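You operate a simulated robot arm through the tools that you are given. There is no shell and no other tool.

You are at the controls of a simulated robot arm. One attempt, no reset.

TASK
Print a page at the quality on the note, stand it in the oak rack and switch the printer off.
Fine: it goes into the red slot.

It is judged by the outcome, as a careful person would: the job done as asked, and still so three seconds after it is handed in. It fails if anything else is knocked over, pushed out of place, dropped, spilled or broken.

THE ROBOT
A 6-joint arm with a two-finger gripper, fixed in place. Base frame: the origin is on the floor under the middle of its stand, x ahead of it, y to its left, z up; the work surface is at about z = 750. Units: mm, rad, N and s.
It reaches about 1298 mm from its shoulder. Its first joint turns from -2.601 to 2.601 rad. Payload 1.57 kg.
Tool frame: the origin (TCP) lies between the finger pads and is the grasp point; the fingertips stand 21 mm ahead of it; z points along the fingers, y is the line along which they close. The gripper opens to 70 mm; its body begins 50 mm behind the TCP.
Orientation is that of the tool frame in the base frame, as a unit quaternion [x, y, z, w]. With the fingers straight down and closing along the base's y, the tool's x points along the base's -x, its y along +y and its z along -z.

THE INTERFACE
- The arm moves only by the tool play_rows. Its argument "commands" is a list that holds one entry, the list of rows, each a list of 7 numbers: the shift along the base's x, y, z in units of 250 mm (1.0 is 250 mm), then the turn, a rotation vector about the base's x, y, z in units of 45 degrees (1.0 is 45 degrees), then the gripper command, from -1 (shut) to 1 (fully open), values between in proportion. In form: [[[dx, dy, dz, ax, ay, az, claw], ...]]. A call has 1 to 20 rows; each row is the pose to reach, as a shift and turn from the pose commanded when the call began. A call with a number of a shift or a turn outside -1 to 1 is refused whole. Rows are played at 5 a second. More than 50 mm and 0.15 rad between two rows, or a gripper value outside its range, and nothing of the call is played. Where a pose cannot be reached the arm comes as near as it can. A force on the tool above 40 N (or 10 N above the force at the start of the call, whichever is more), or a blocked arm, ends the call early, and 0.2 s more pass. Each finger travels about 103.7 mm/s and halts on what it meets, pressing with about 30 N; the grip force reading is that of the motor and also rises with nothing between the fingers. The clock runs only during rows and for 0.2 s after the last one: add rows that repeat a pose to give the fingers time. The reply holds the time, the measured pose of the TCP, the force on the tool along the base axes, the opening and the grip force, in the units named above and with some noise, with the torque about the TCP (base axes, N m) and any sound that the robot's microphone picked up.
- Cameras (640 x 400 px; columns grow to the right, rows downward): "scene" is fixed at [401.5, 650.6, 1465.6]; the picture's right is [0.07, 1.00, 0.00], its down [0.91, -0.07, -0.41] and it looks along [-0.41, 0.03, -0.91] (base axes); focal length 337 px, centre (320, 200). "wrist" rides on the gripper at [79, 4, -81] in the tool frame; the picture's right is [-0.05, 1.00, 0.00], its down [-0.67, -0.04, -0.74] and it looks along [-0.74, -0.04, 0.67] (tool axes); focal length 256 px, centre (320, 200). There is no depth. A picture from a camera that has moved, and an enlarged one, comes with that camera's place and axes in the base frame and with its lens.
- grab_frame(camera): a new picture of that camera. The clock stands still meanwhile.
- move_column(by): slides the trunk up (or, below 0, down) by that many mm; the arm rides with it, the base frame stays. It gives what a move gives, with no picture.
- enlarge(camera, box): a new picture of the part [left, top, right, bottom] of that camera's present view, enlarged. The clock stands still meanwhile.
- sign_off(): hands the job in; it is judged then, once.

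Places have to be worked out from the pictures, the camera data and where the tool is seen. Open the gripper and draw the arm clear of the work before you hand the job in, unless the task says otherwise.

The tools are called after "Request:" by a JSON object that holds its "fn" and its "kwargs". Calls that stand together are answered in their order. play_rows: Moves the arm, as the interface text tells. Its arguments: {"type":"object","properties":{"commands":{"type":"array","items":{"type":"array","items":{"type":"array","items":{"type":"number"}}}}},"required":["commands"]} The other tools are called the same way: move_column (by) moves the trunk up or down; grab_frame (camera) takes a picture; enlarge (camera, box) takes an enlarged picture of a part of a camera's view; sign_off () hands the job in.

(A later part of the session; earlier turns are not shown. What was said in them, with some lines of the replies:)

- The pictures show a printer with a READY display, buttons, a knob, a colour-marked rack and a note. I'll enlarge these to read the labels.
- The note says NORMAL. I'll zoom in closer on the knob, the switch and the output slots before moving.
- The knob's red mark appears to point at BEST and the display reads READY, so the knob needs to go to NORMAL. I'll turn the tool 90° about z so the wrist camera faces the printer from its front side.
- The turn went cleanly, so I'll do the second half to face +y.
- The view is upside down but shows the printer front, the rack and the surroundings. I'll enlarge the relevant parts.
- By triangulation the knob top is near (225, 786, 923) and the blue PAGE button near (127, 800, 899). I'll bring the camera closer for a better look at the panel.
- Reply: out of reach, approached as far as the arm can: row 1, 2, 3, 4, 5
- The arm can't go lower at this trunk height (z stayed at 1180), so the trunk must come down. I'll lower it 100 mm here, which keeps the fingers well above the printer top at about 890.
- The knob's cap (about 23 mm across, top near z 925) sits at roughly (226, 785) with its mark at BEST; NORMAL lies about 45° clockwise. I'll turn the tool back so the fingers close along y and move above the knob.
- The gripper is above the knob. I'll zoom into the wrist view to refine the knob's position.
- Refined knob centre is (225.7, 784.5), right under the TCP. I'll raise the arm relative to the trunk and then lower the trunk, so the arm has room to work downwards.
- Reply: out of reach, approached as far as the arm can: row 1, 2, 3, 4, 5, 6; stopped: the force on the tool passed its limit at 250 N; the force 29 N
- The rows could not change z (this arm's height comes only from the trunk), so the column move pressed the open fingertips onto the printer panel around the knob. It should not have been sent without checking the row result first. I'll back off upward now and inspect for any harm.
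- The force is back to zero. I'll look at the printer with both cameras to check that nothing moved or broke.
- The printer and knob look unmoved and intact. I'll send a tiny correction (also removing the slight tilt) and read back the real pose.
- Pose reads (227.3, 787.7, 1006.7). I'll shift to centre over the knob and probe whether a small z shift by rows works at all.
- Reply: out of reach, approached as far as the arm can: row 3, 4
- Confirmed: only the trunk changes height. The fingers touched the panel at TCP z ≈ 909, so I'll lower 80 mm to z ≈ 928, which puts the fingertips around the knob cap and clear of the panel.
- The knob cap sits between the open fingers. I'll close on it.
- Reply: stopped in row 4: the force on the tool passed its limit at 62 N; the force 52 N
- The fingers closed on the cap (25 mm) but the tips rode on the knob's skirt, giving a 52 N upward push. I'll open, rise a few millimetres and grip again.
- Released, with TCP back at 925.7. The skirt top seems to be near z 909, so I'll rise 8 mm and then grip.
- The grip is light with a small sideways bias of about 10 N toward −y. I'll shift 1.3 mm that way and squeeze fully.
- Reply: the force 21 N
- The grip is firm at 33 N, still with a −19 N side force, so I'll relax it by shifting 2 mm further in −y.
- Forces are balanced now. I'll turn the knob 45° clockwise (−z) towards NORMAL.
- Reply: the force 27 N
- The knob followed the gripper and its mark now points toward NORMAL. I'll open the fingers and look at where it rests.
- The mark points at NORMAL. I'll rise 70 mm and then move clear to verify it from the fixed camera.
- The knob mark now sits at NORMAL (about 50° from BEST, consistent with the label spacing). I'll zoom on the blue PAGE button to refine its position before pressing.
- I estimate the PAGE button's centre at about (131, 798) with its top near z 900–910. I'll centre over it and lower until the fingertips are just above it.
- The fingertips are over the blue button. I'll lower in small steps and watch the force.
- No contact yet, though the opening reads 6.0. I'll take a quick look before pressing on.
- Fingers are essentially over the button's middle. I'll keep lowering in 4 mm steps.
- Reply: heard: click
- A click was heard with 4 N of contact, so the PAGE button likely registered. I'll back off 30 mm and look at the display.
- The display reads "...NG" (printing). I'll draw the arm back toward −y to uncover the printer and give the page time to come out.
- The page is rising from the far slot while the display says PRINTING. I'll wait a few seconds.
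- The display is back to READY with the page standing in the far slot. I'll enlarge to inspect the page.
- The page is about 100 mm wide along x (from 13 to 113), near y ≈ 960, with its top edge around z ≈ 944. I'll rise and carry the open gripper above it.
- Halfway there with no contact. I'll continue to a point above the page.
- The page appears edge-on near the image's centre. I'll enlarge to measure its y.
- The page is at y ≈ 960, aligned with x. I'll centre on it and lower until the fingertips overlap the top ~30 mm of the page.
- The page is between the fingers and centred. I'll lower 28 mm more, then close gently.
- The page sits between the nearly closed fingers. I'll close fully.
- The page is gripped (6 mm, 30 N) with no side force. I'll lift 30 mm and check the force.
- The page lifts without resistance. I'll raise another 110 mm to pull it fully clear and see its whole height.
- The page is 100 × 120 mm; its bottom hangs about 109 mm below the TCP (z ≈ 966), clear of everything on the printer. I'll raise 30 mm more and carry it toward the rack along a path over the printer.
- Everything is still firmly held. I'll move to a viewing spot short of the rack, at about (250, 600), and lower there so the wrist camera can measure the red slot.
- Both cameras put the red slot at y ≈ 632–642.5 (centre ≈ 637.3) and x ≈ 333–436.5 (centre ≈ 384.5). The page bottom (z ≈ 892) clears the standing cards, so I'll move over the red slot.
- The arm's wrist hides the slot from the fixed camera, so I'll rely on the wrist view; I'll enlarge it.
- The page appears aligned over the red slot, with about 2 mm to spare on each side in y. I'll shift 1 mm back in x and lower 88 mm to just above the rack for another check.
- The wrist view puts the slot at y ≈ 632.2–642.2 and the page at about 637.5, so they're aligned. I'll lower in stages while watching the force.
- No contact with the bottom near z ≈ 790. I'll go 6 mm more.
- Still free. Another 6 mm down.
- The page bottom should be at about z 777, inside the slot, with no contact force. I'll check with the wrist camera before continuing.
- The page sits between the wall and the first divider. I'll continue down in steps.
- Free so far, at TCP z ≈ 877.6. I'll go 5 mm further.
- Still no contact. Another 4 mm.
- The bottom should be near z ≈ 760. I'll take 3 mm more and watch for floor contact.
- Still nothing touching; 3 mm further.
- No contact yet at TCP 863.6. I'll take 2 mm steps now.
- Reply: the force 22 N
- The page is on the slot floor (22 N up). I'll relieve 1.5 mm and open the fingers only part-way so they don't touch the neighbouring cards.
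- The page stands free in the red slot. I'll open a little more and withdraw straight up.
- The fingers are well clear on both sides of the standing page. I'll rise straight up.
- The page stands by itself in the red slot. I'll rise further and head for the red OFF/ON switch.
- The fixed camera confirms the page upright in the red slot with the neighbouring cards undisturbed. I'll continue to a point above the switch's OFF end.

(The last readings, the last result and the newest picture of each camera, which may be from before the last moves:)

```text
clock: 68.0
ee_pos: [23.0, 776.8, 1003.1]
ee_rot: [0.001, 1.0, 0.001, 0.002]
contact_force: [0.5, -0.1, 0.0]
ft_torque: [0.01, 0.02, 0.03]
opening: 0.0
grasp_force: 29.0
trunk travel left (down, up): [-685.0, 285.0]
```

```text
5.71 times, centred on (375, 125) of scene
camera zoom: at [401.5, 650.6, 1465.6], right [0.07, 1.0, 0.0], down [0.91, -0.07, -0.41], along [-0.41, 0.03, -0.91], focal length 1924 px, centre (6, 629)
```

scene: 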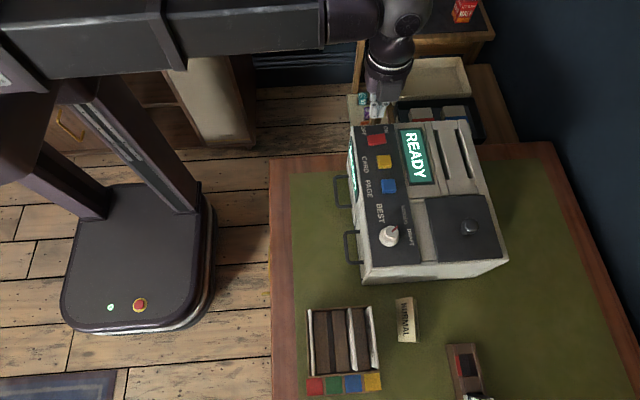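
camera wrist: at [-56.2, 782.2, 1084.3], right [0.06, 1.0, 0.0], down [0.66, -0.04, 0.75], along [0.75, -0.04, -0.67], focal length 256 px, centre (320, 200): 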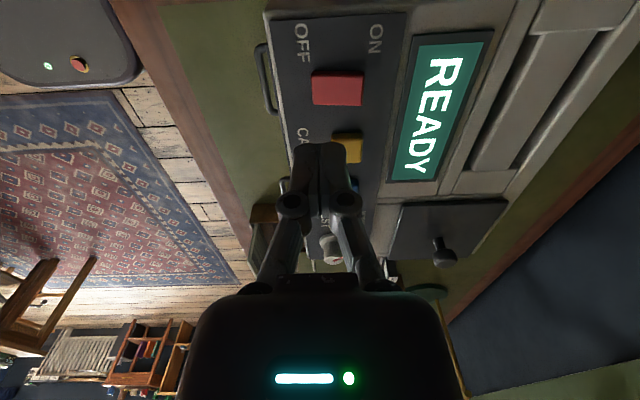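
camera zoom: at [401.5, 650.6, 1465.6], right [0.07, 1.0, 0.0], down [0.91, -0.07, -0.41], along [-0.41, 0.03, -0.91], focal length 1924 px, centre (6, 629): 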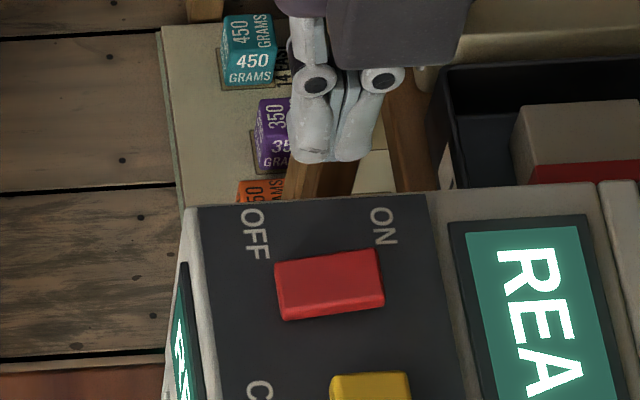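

The switch spans y ≈ 773–809 at x ≈ 28, with OFF on the −y end. I'll centre the closed fingertips on the OFF end and lower to just above it.

Request:
{"fn": "play_rows", "kwargs": {"commands": [[[0.02, -0.002, 0, 0, 0, 0, -1], [0.02, -0.002, 0, 0, 0, 0, -1]]]}}

Request:
{"fn": "move_column", "kwargs": {"by": -60}}

Request:
{"fn": "grab_frame", "kwargs": {"camera": "wrist"}}

Request:
{"fn": "enlarge", "kwargs": {"camera": "scene", "box": [335, 90, 415, 180]}}

```text
clock: 68.6
ee_pos: [27.7, 776.6, 1003.7]
ee_rot: [0.001, 1.0, 0.001, 0.002]
contact_force: [-0.3, 1.1, 0.6]
ft_torque: [0.03, 0.01, -0.01]
opening: 0.1
grasp_force: 28.8
trunk travel left (down, up): [-685.0, 285.0]
```

```text
clock: 69.6
ee_pos: [27.6, 776.6, 943.6]
ee_rot: [0.0, 1.0, 0.0, 0.002]
contact_force: [0.2, 0.6, 0.3]
ft_torque: [0.0, -0.04, -0.01]
opening: 0.0
grasp_force: 29.0
trunk travel left (down, up): [-625.0, 345.0]
```

```text
taken
camera wrist: at [-51.0, 781.6, 1024.3], right [0.05, 1.0, 0.0], down [0.66, -0.04, 0.75], along [0.75, -0.04, -0.67], focal length 256 px, centre (320, 200)
```

wrist: 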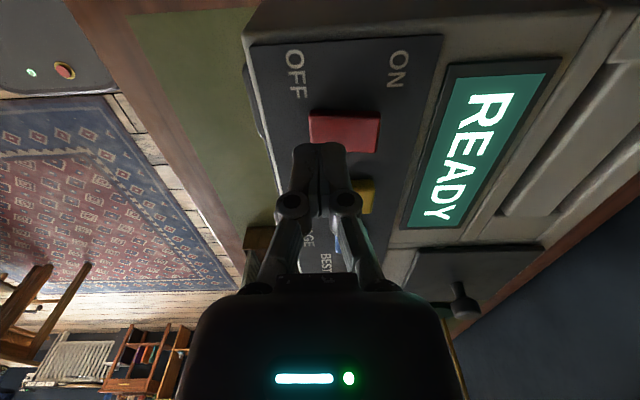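

```text
4.44 times, centred on (375, 135) of scene
camera zoom: at [401.5, 650.6, 1465.6], right [0.07, 1.0, 0.0], down [0.91, -0.07, -0.41], along [-0.41, 0.03, -0.91], focal length 1497 px, centre (76, 489)
```

zoom: 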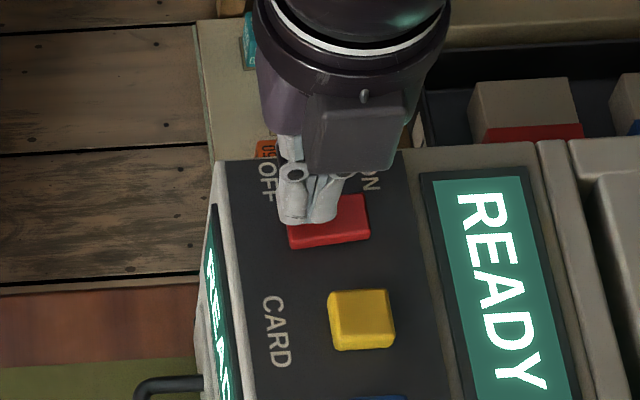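

The fingertips are over the OFF end of the red switch. I'll lower in small steps.

Request:
{"fn": "move_column", "kwargs": {"by": -9}}

```text
clock: 70.2
ee_pos: [27.8, 776.9, 934.2]
ee_rot: [0.001, 1.0, 0.001, 0.002]
contact_force: [0.1, -0.3, -0.9]
ft_torque: [-0.01, 0.02, -0.02]
opening: 0.0
grasp_force: 28.6
trunk travel left (down, up): [-616.0, 354.0]
```

No contact yet; 4 mm more.

Request:
{"fn": "move_column", "kwargs": {"by": -4}}

```text
clock: 70.8
ee_pos: [28.4, 777.5, 931.8]
ee_rot: [0.0, 1.0, 0.003, 0.002]
contact_force: [0.8, 8.7, 25.4]
ft_torque: [0.34, -0.01, -0.01]
opening: 0.0
grasp_force: 29.1
trunk travel left (down, up): [-612.0, 358.0]
```

Contact at 25 N on the switch with no click yet. I'll check the display and the contact spot before pressing harder.

Request:
{"fn": "enlarge", "kwargs": {"camera": "scene", "box": [335, 90, 455, 190]}}

Request:
{"fn": "enlarge", "kwargs": {"camera": "wrist", "box": [250, 60, 430, 220]}}

```text
4.00 times, centred on (395, 140) of scene
camera zoom: at [401.5, 650.6, 1465.6], right [0.07, 1.0, 0.0], down [0.91, -0.07, -0.41], along [-0.41, 0.03, -0.91], focal length 1347 px, centre (20, 440)
```

zoom: 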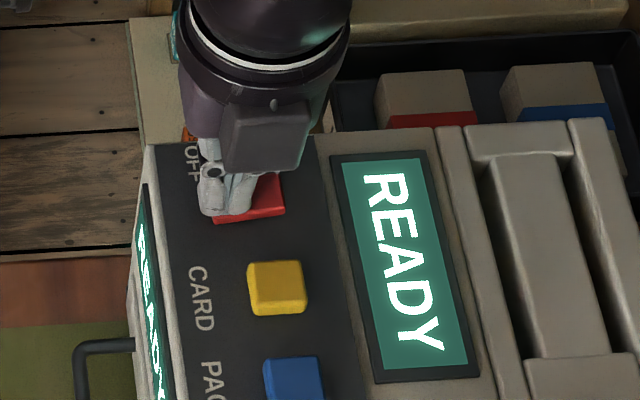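

```text
2.50 times, centred on (340, 140) of wrist
camera zoom: at [-51.1, 781.3, 1012.7], right [0.05, 1.0, 0.0], down [0.66, -0.04, 0.75], along [0.75, -0.04, -0.67], focal length 640 px, centre (270, 350)
```

zoom: 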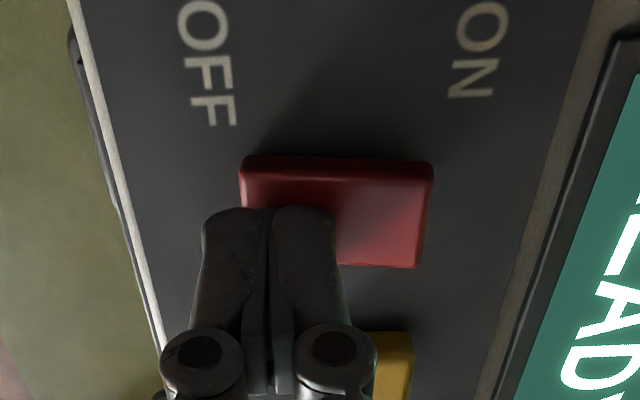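

The fingertips bear on the OFF half as intended, and the display still shows READY. I'll press 2 mm further.

Request:
{"fn": "move_column", "kwargs": {"by": -2}}

```text
clock: 71.1
ee_pos: [27.9, 774.9, 932.7]
ee_rot: [0.001, 1.0, 0.003, 0.002]
contact_force: [-1.4, -1.3, 25.9]
ft_torque: [0.15, 0.0, 0.01]
opening: 0.0
grasp_force: 29.3
trunk travel left (down, up): [-611.0, 359.0]
stopped: the force on the tool passed its limit at 45 N (the readings are from after the stop); the commanded pose is now the measured one
```

The press reached 45 N without a click. I'll back off and look at the switch's shape more carefully.

Request:
{"fn": "move_column", "kwargs": {"by": 40}}

Request:
{"fn": "enlarge", "kwargs": {"camera": "wrist", "box": [260, 50, 420, 160]}}

Request:
{"fn": "enlarge", "kwargs": {"camera": "scene", "box": [335, 90, 455, 190]}}

```text
clock: 71.9
ee_pos: [29.0, 778.0, 970.5]
ee_rot: [0.0, 1.0, 0.003, 0.002]
contact_force: [-0.1, 0.3, -0.4]
ft_torque: [0.0, -0.01, -0.03]
opening: 0.2
grasp_force: 28.8
trunk travel left (down, up): [-651.0, 319.0]
```

```text
3.64 times, centred on (340, 105) of wrist
camera zoom: at [-51.1, 783.1, 1050.8], right [0.05, 1.0, 0.0], down [0.66, -0.04, 0.75], along [0.75, -0.04, -0.67], focal length 931 px, centre (247, 546)
```

zoom: 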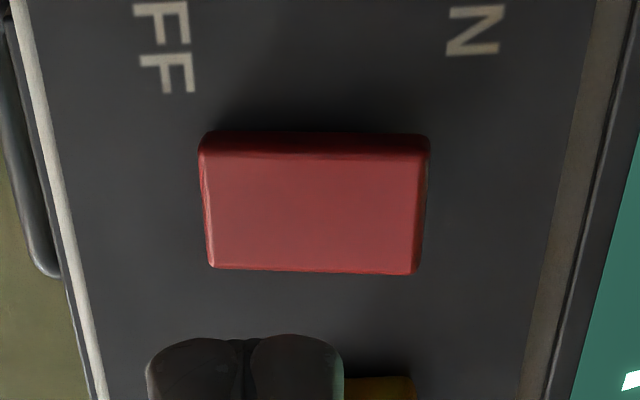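

```text
4.00 times, centred on (395, 140) of scene
camera zoom: at [401.5, 650.6, 1465.6], right [0.07, 1.0, 0.0], down [0.91, -0.07, -0.41], along [-0.41, 0.03, -0.91], focal length 1347 px, centre (20, 440)
```

zoom: 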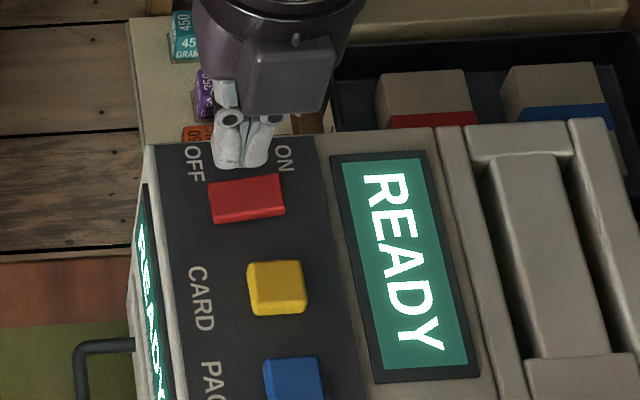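

I need to see which way the rocker is tilted. I'll move the wrist camera out to the −x side for a low side view of the switch.

Request:
{"fn": "play_rows", "kwargs": {"commands": [[[-0.127, -0.062, 0, 0, 0, 0, -1], [-0.254, -0.125, 0, 0, 0, 0, -1], [-0.382, -0.187, 0, 0, 0, 0, -1], [-0.509, -0.25, 0, 0, 0, 0, -1], [-0.636, -0.312, 0, 0, 0, 0, -1], [-0.636, -0.312, 0, 0, 0, 0, -1]]]}}

Request:
{"fn": "grab_frame", "kwargs": {"camera": "wrist"}}

Request:
{"fn": "enlarge", "kwargs": {"camera": "scene", "box": [345, 100, 425, 180]}}

```text
clock: 73.3
ee_pos: [-128.9, 701.3, 970.6]
ee_rot: [0.001, 1.0, 0.003, 0.002]
contact_force: [0.5, 0.2, -0.5]
ft_torque: [-0.04, 0.01, 0.03]
opening: 0.0
grasp_force: 28.4
trunk travel left (down, up): [-651.0, 319.0]
```

```text
taken
camera wrist: at [-209.3, 705.1, 1051.0], right [0.06, 1.0, 0.0], down [0.66, -0.04, 0.75], along [0.75, -0.04, -0.67], focal length 256 px, centre (320, 200)
```

wrist: 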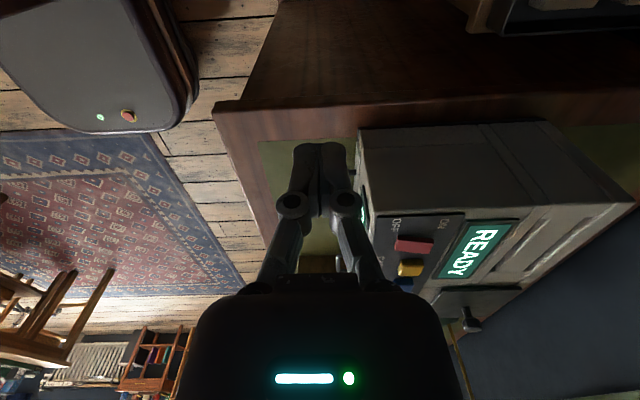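

```text
5.00 times, centred on (385, 140) of scene
camera zoom: at [401.5, 650.6, 1465.6], right [0.07, 1.0, 0.0], down [0.91, -0.07, -0.41], along [-0.41, 0.03, -0.91], focal length 1684 px, centre (-5, 500)
```

zoom: 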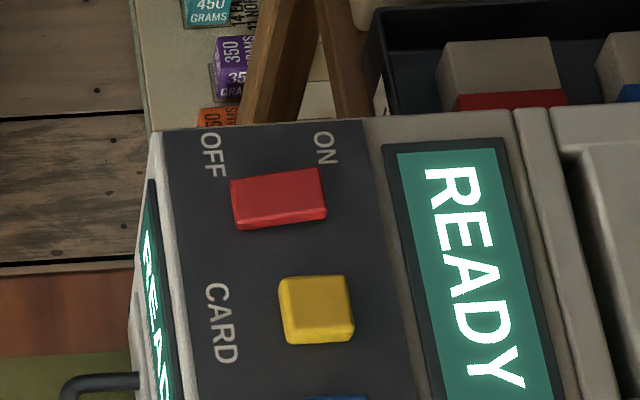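

Request:
{"fn": "enlarge", "kwargs": {"camera": "wrist", "box": [370, 200, 480, 290]}}

Request:
{"fn": "enlarge", "kwargs": {"camera": "scene", "box": [365, 125, 395, 155]}}

```text
4.44 times, centred on (425, 245) of wrist
camera zoom: at [-209.3, 705.1, 1051.0], right [0.06, 1.0, 0.0], down [0.66, -0.04, 0.75], along [0.75, -0.04, -0.67], focal length 1138 px, centre (-147, 0)
```

zoom: 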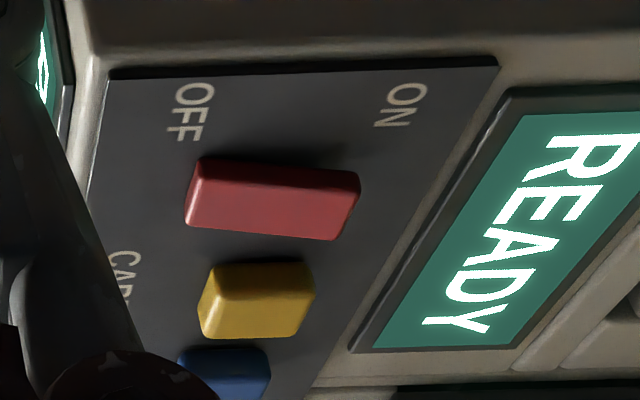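

```text
13.33 times, centred on (380, 140) of scene
camera zoom: at [401.5, 650.6, 1465.6], right [0.07, 1.0, 0.0], down [0.91, -0.07, -0.41], along [-0.41, 0.03, -0.91], focal length 4490 px, centre (-480, 1000)
```

zoom: 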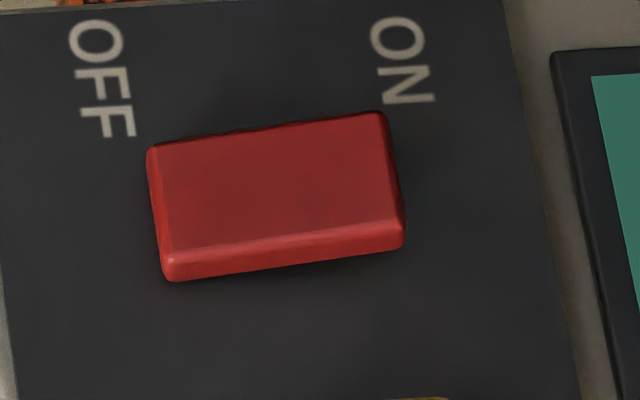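

The side view shows the rocker's ON end standing higher and the OFF end already down, as it was at the start, so pressing OFF could not move it. Flipping it means pressing the raised end; I'll go above that end at y ≈ 804 and watch the display.

Request:
{"fn": "play_rows", "kwargs": {"commands": [[[0.125, 0.083, 0, 0, 0, 0, -1], [0.25, 0.166, 0, 0, 0, 0, -1], [0.376, 0.249, 0, 0, 0, 0, -1], [0.5, 0.332, 0, 0, 0, 0, -1], [0.626, 0.412, 0, 0, 0, 0, -1], [0.626, 0.412, 0, 0, 0, 0, -1]]]}}

Request:
{"fn": "move_column", "kwargs": {"by": -26}}

Request:
{"fn": "enlarge", "kwargs": {"camera": "wrist", "box": [250, 60, 430, 220]}}

Request:
{"fn": "enlarge", "kwargs": {"camera": "scene", "box": [335, 90, 455, 190]}}

```text
clock: 74.7
ee_pos: [26.8, 804.2, 970.6]
ee_rot: [0.001, 1.0, 0.004, 0.002]
contact_force: [0.2, -0.3, 0.9]
ft_torque: [0.0, 0.02, -0.02]
opening: 0.3
grasp_force: 28.9
trunk travel left (down, up): [-651.0, 319.0]
```

```text
clock: 75.5
ee_pos: [27.2, 804.2, 943.6]
ee_rot: [0.001, 1.0, 0.003, 0.002]
contact_force: [-0.4, -0.6, -0.3]
ft_torque: [0.01, -0.03, -0.03]
opening: 0.2
grasp_force: 28.5
trunk travel left (down, up): [-625.0, 345.0]
```

```text
2.50 times, centred on (340, 140) of wrist
camera zoom: at [-52.7, 808.7, 1025.0], right [0.05, 1.0, 0.0], down [0.66, -0.04, 0.75], along [0.75, -0.04, -0.67], focal length 640 px, centre (270, 350)
```

zoom: 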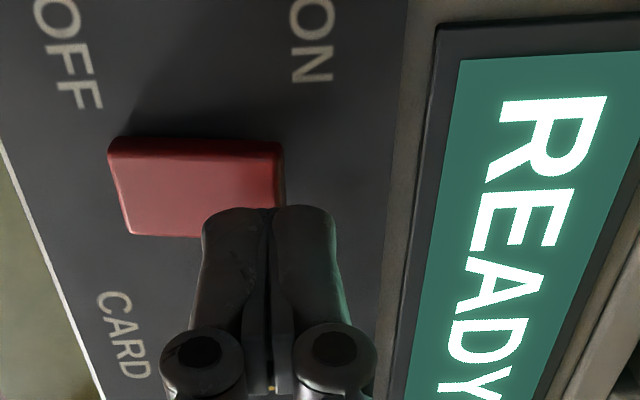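

```text
4.00 times, centred on (395, 140) of scene
camera zoom: at [401.5, 650.6, 1465.6], right [0.07, 1.0, 0.0], down [0.91, -0.07, -0.41], along [-0.41, 0.03, -0.91], focal length 1347 px, centre (20, 440)
```

zoom: 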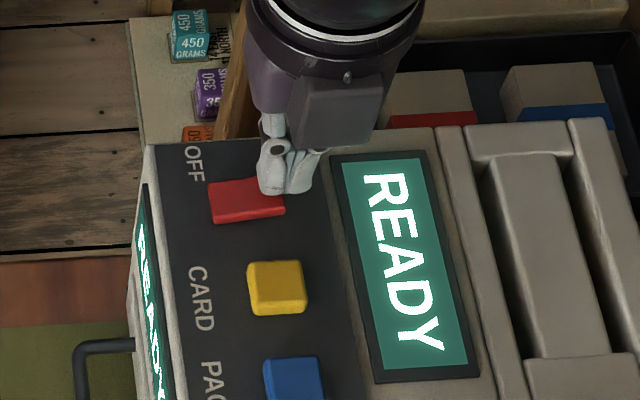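

The tips are slightly past the end of the rocker, so I'll shift 3 mm toward −y and then lower in steps.

Request:
{"fn": "play_rows", "kwargs": {"commands": [[[0, -0.012, 0, 0, 0, 0, -1], [0, -0.012, 0, 0, 0, 0, -1]]]}}

Request:
{"fn": "move_column", "kwargs": {"by": -5}}

```text
clock: 76.0
ee_pos: [27.4, 801.3, 944.4]
ee_rot: [0.001, 1.0, 0.003, 0.002]
contact_force: [0.6, -0.3, -1.2]
ft_torque: [0.01, -0.01, 0.01]
opening: 0.4
grasp_force: 28.4
trunk travel left (down, up): [-625.0, 345.0]
```

```text
clock: 76.6
ee_pos: [26.6, 801.1, 939.9]
ee_rot: [0.002, 1.0, 0.002, 0.001]
contact_force: [0.6, -0.3, 0.0]
ft_torque: [0.0, 0.0, 0.01]
opening: 0.0
grasp_force: 28.9
trunk travel left (down, up): [-620.0, 350.0]
```

No contact yet at tip height ≈ 919. I'll lower 4 mm.

Request:
{"fn": "move_column", "kwargs": {"by": -4}}

```text
clock: 77.1
ee_pos: [26.8, 800.3, 935.5]
ee_rot: [0.001, 1.0, 0.003, 0.002]
contact_force: [0.0, 1.6, 1.2]
ft_torque: [0.06, 0.0, 0.03]
opening: 0.0
grasp_force: 28.5
trunk travel left (down, up): [-616.0, 354.0]
```

Light contact seems to begin here (1–2 N), about 3 mm higher than at the OFF end, which confirms the tilt. I'll go 3 mm further.

Request:
{"fn": "move_column", "kwargs": {"by": -3}}

```text
clock: 77.6
ee_pos: [26.6, 800.0, 932.5]
ee_rot: [0.002, 1.0, 0.002, 0.001]
contact_force: [0.5, 2.4, 4.8]
ft_torque: [-0.01, 0.03, 0.0]
opening: 0.0
grasp_force: 28.8
trunk travel left (down, up): [-613.0, 357.0]
```

The end gives way at about 5 N, so it moves. Another 3 mm.

Request:
{"fn": "move_column", "kwargs": {"by": -3}}

```text
clock: 78.1
ee_pos: [27.0, 800.1, 932.3]
ee_rot: [0.001, 1.0, 0.005, 0.002]
contact_force: [-0.6, -0.3, 26.0]
ft_torque: [-0.21, -0.01, -0.02]
opening: 0.0
grasp_force: 28.3
trunk travel left (down, up): [-612.0, 358.0]
stopped: the force on the tool passed its limit at 45 N (the readings are from after the stop); the commanded pose is now the measured one
```

The end travelled a few millimetres and then hit a hard stop, with no click reported. I'll look at the display and the rocker.

Request:
{"fn": "enlarge", "kwargs": {"camera": "scene", "box": [335, 90, 455, 190]}}

Request:
{"fn": "enlarge", "kwargs": {"camera": "wrist", "box": [250, 40, 450, 220]}}

```text
4.00 times, centred on (395, 140) of scene
camera zoom: at [401.5, 650.6, 1465.6], right [0.07, 1.0, 0.0], down [0.91, -0.07, -0.41], along [-0.41, 0.03, -0.91], focal length 1347 px, centre (20, 440)
```

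zoom: 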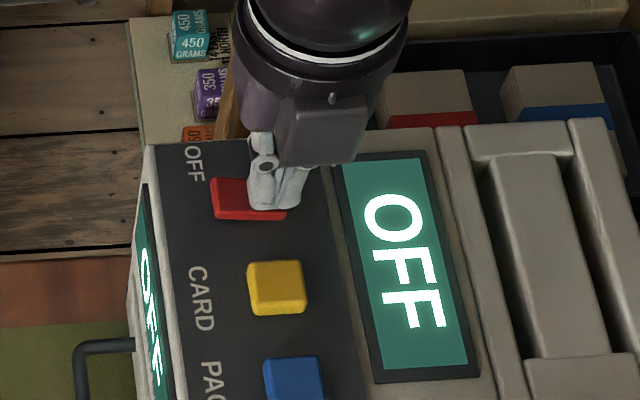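

```text
2.22 times, centred on (350, 130) of wrist
camera zoom: at [-52.5, 805.3, 1013.0], right [0.05, 1.0, 0.01], down [0.66, -0.04, 0.75], along [0.75, -0.03, -0.67], focal length 569 px, centre (253, 356)
```

zoom: 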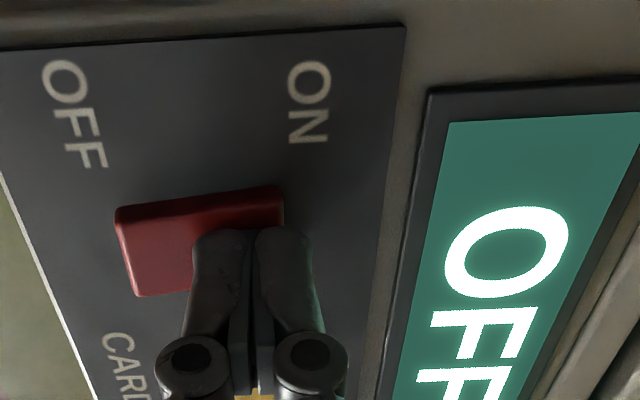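

The display now reads OFF. I'll rise clear and check that it stays off.

Request:
{"fn": "move_column", "kwargs": {"by": 80}}

Request:
{"fn": "enlarge", "kwargs": {"camera": "scene", "box": [335, 90, 455, 190]}}

```text
clock: 79.2
ee_pos: [27.3, 802.5, 1010.4]
ee_rot: [0.001, 1.0, 0.003, 0.002]
contact_force: [-1.1, -0.7, -0.3]
ft_torque: [0.02, 0.01, -0.01]
opening: 0.1
grasp_force: 28.2
trunk travel left (down, up): [-692.0, 278.0]
```

```text
4.00 times, centred on (395, 140) of scene
camera zoom: at [401.5, 650.6, 1465.6], right [0.07, 1.0, 0.0], down [0.91, -0.07, -0.41], along [-0.41, 0.03, -0.91], focal length 1347 px, centre (20, 440)
```

zoom: 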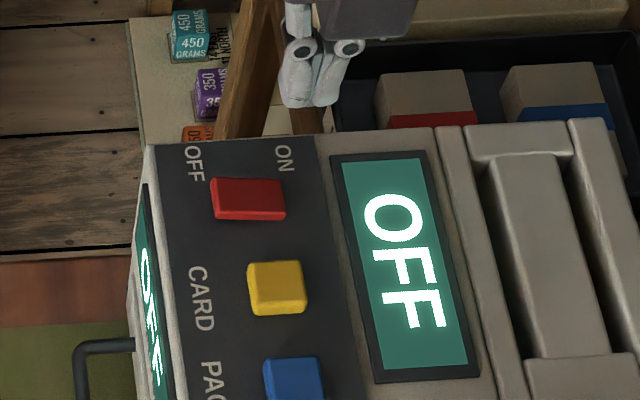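

The printer stays OFF. I'll draw the arm back from the work, open the gripper and do a final check.

Request:
{"fn": "play_rows", "kwargs": {"commands": [[[0.05, -0.17, 0, 0, 0, 0, -1], [0.1, -0.34, 0, 0, 0, 0, -1], [0.15, -0.51, 0, 0, 0, 0, -0.5], [0.2, -0.68, 0, 0, 0, 0, 0], [0.25, -0.85, 0, 0, 0, 0, 0.5], [0.25, -1.0, 0, 0, 0, 0, 1], [0.25, -1.0, 0, 0, 0, 0, 1], [0.25, -1.0, 0, 0, 0, 0, 1]]]}}

Request:
{"fn": "grab_frame", "kwargs": {"camera": "scene"}}

Request:
{"fn": "enlarge", "kwargs": {"camera": "scene", "box": [290, 280, 510, 400]}}

Request:
{"fn": "enlarge", "kwargs": {"camera": "scene", "box": [330, 110, 530, 290]}}

Request:
{"fn": "grab_frame", "kwargs": {"camera": "wrist"}}

```text
clock: 81.0
ee_pos: [89.2, 552.1, 1011.1]
ee_rot: [0.001, 1.0, 0.004, 0.001]
contact_force: [0.0, 0.8, 0.0]
ft_torque: [0.01, 0.0, 0.01]
opening: 69.7
grasp_force: 0.2
trunk travel left (down, up): [-692.0, 278.0]
```

```text
taken
```

scene: 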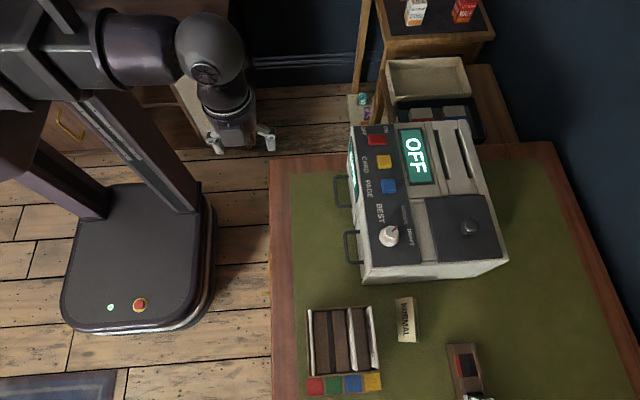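

```text
2.91 times, centred on (400, 340) of scene
camera zoom: at [401.5, 650.6, 1465.6], right [0.07, 1.0, 0.0], down [0.91, -0.07, -0.41], along [-0.41, 0.03, -0.91], focal length 980 px, centre (87, -207)
```

zoom: 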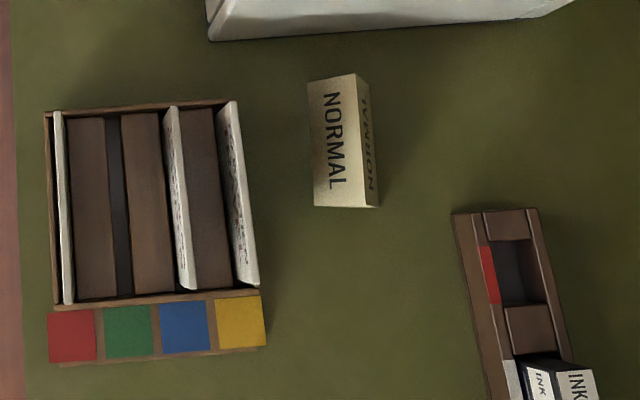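

```text
2.22 times, centred on (430, 200) of scene
camera zoom: at [401.5, 650.6, 1465.6], right [0.07, 1.0, 0.0], down [0.91, -0.07, -0.41], along [-0.41, 0.03, -0.91], focal length 748 px, centre (76, 200)
```

zoom: 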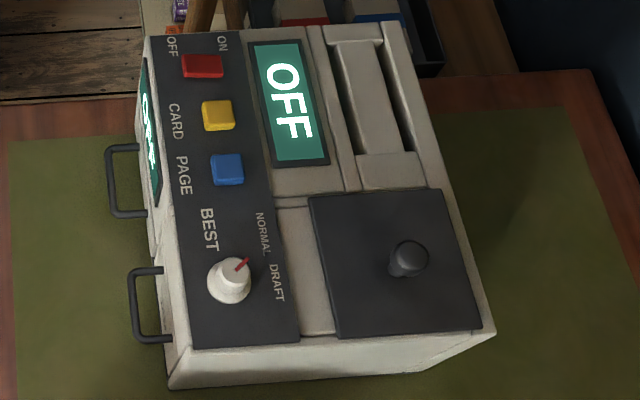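

```text
taken
camera wrist: at [10.5, 557.0, 1091.2], right [0.05, 1.0, 0.01], down [0.66, -0.04, 0.75], along [0.75, -0.04, -0.67], focal length 256 px, centre (320, 200)
```

wrist: 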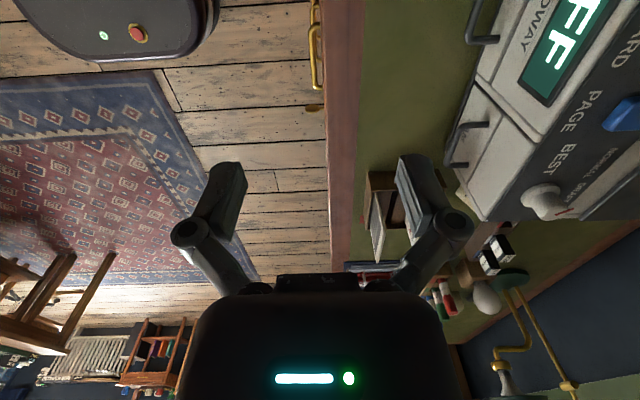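

Final check:
- **Page:** it stands in the red slot, and the other cards are undisturbed.
- **Printer:** it reads OFF, hasn't moved, and the knob is at NORMAL.
- **Arm:** it is clear of the work with the gripper open.

I'm handing the job in.

Request:
{"fn": "sign_off", "kwargs": {}}

```text
The job is handed in.
```

The page is printed with the quality knob at NORMAL, as the note says. It stands in the red slot of the oak rack, and the printer's display reads OFF.

- **Hard press on the printer:** early on, I sent a trunk move without waiting to see that the arm move before it had failed. The open fingertips came down on the panel around the knob and peaked at about 250 N. The camera views afterwards showed no movement or damage, and the printer worked normally.
- **Knob grip:** my first grip on the knob rode up on its skirt with about 60 N of upward force, so I let go and gripped again slightly higher.
- **Power switch:** I first pressed the end labelled OFF, up to 45 N, and nothing happened because that end was already down. Pressing the raised end, marked ON, switched the printer off.
- **Print quality:** I judged NORMAL from where the knob's mark points. Nothing I could read on the page itself confirms it.
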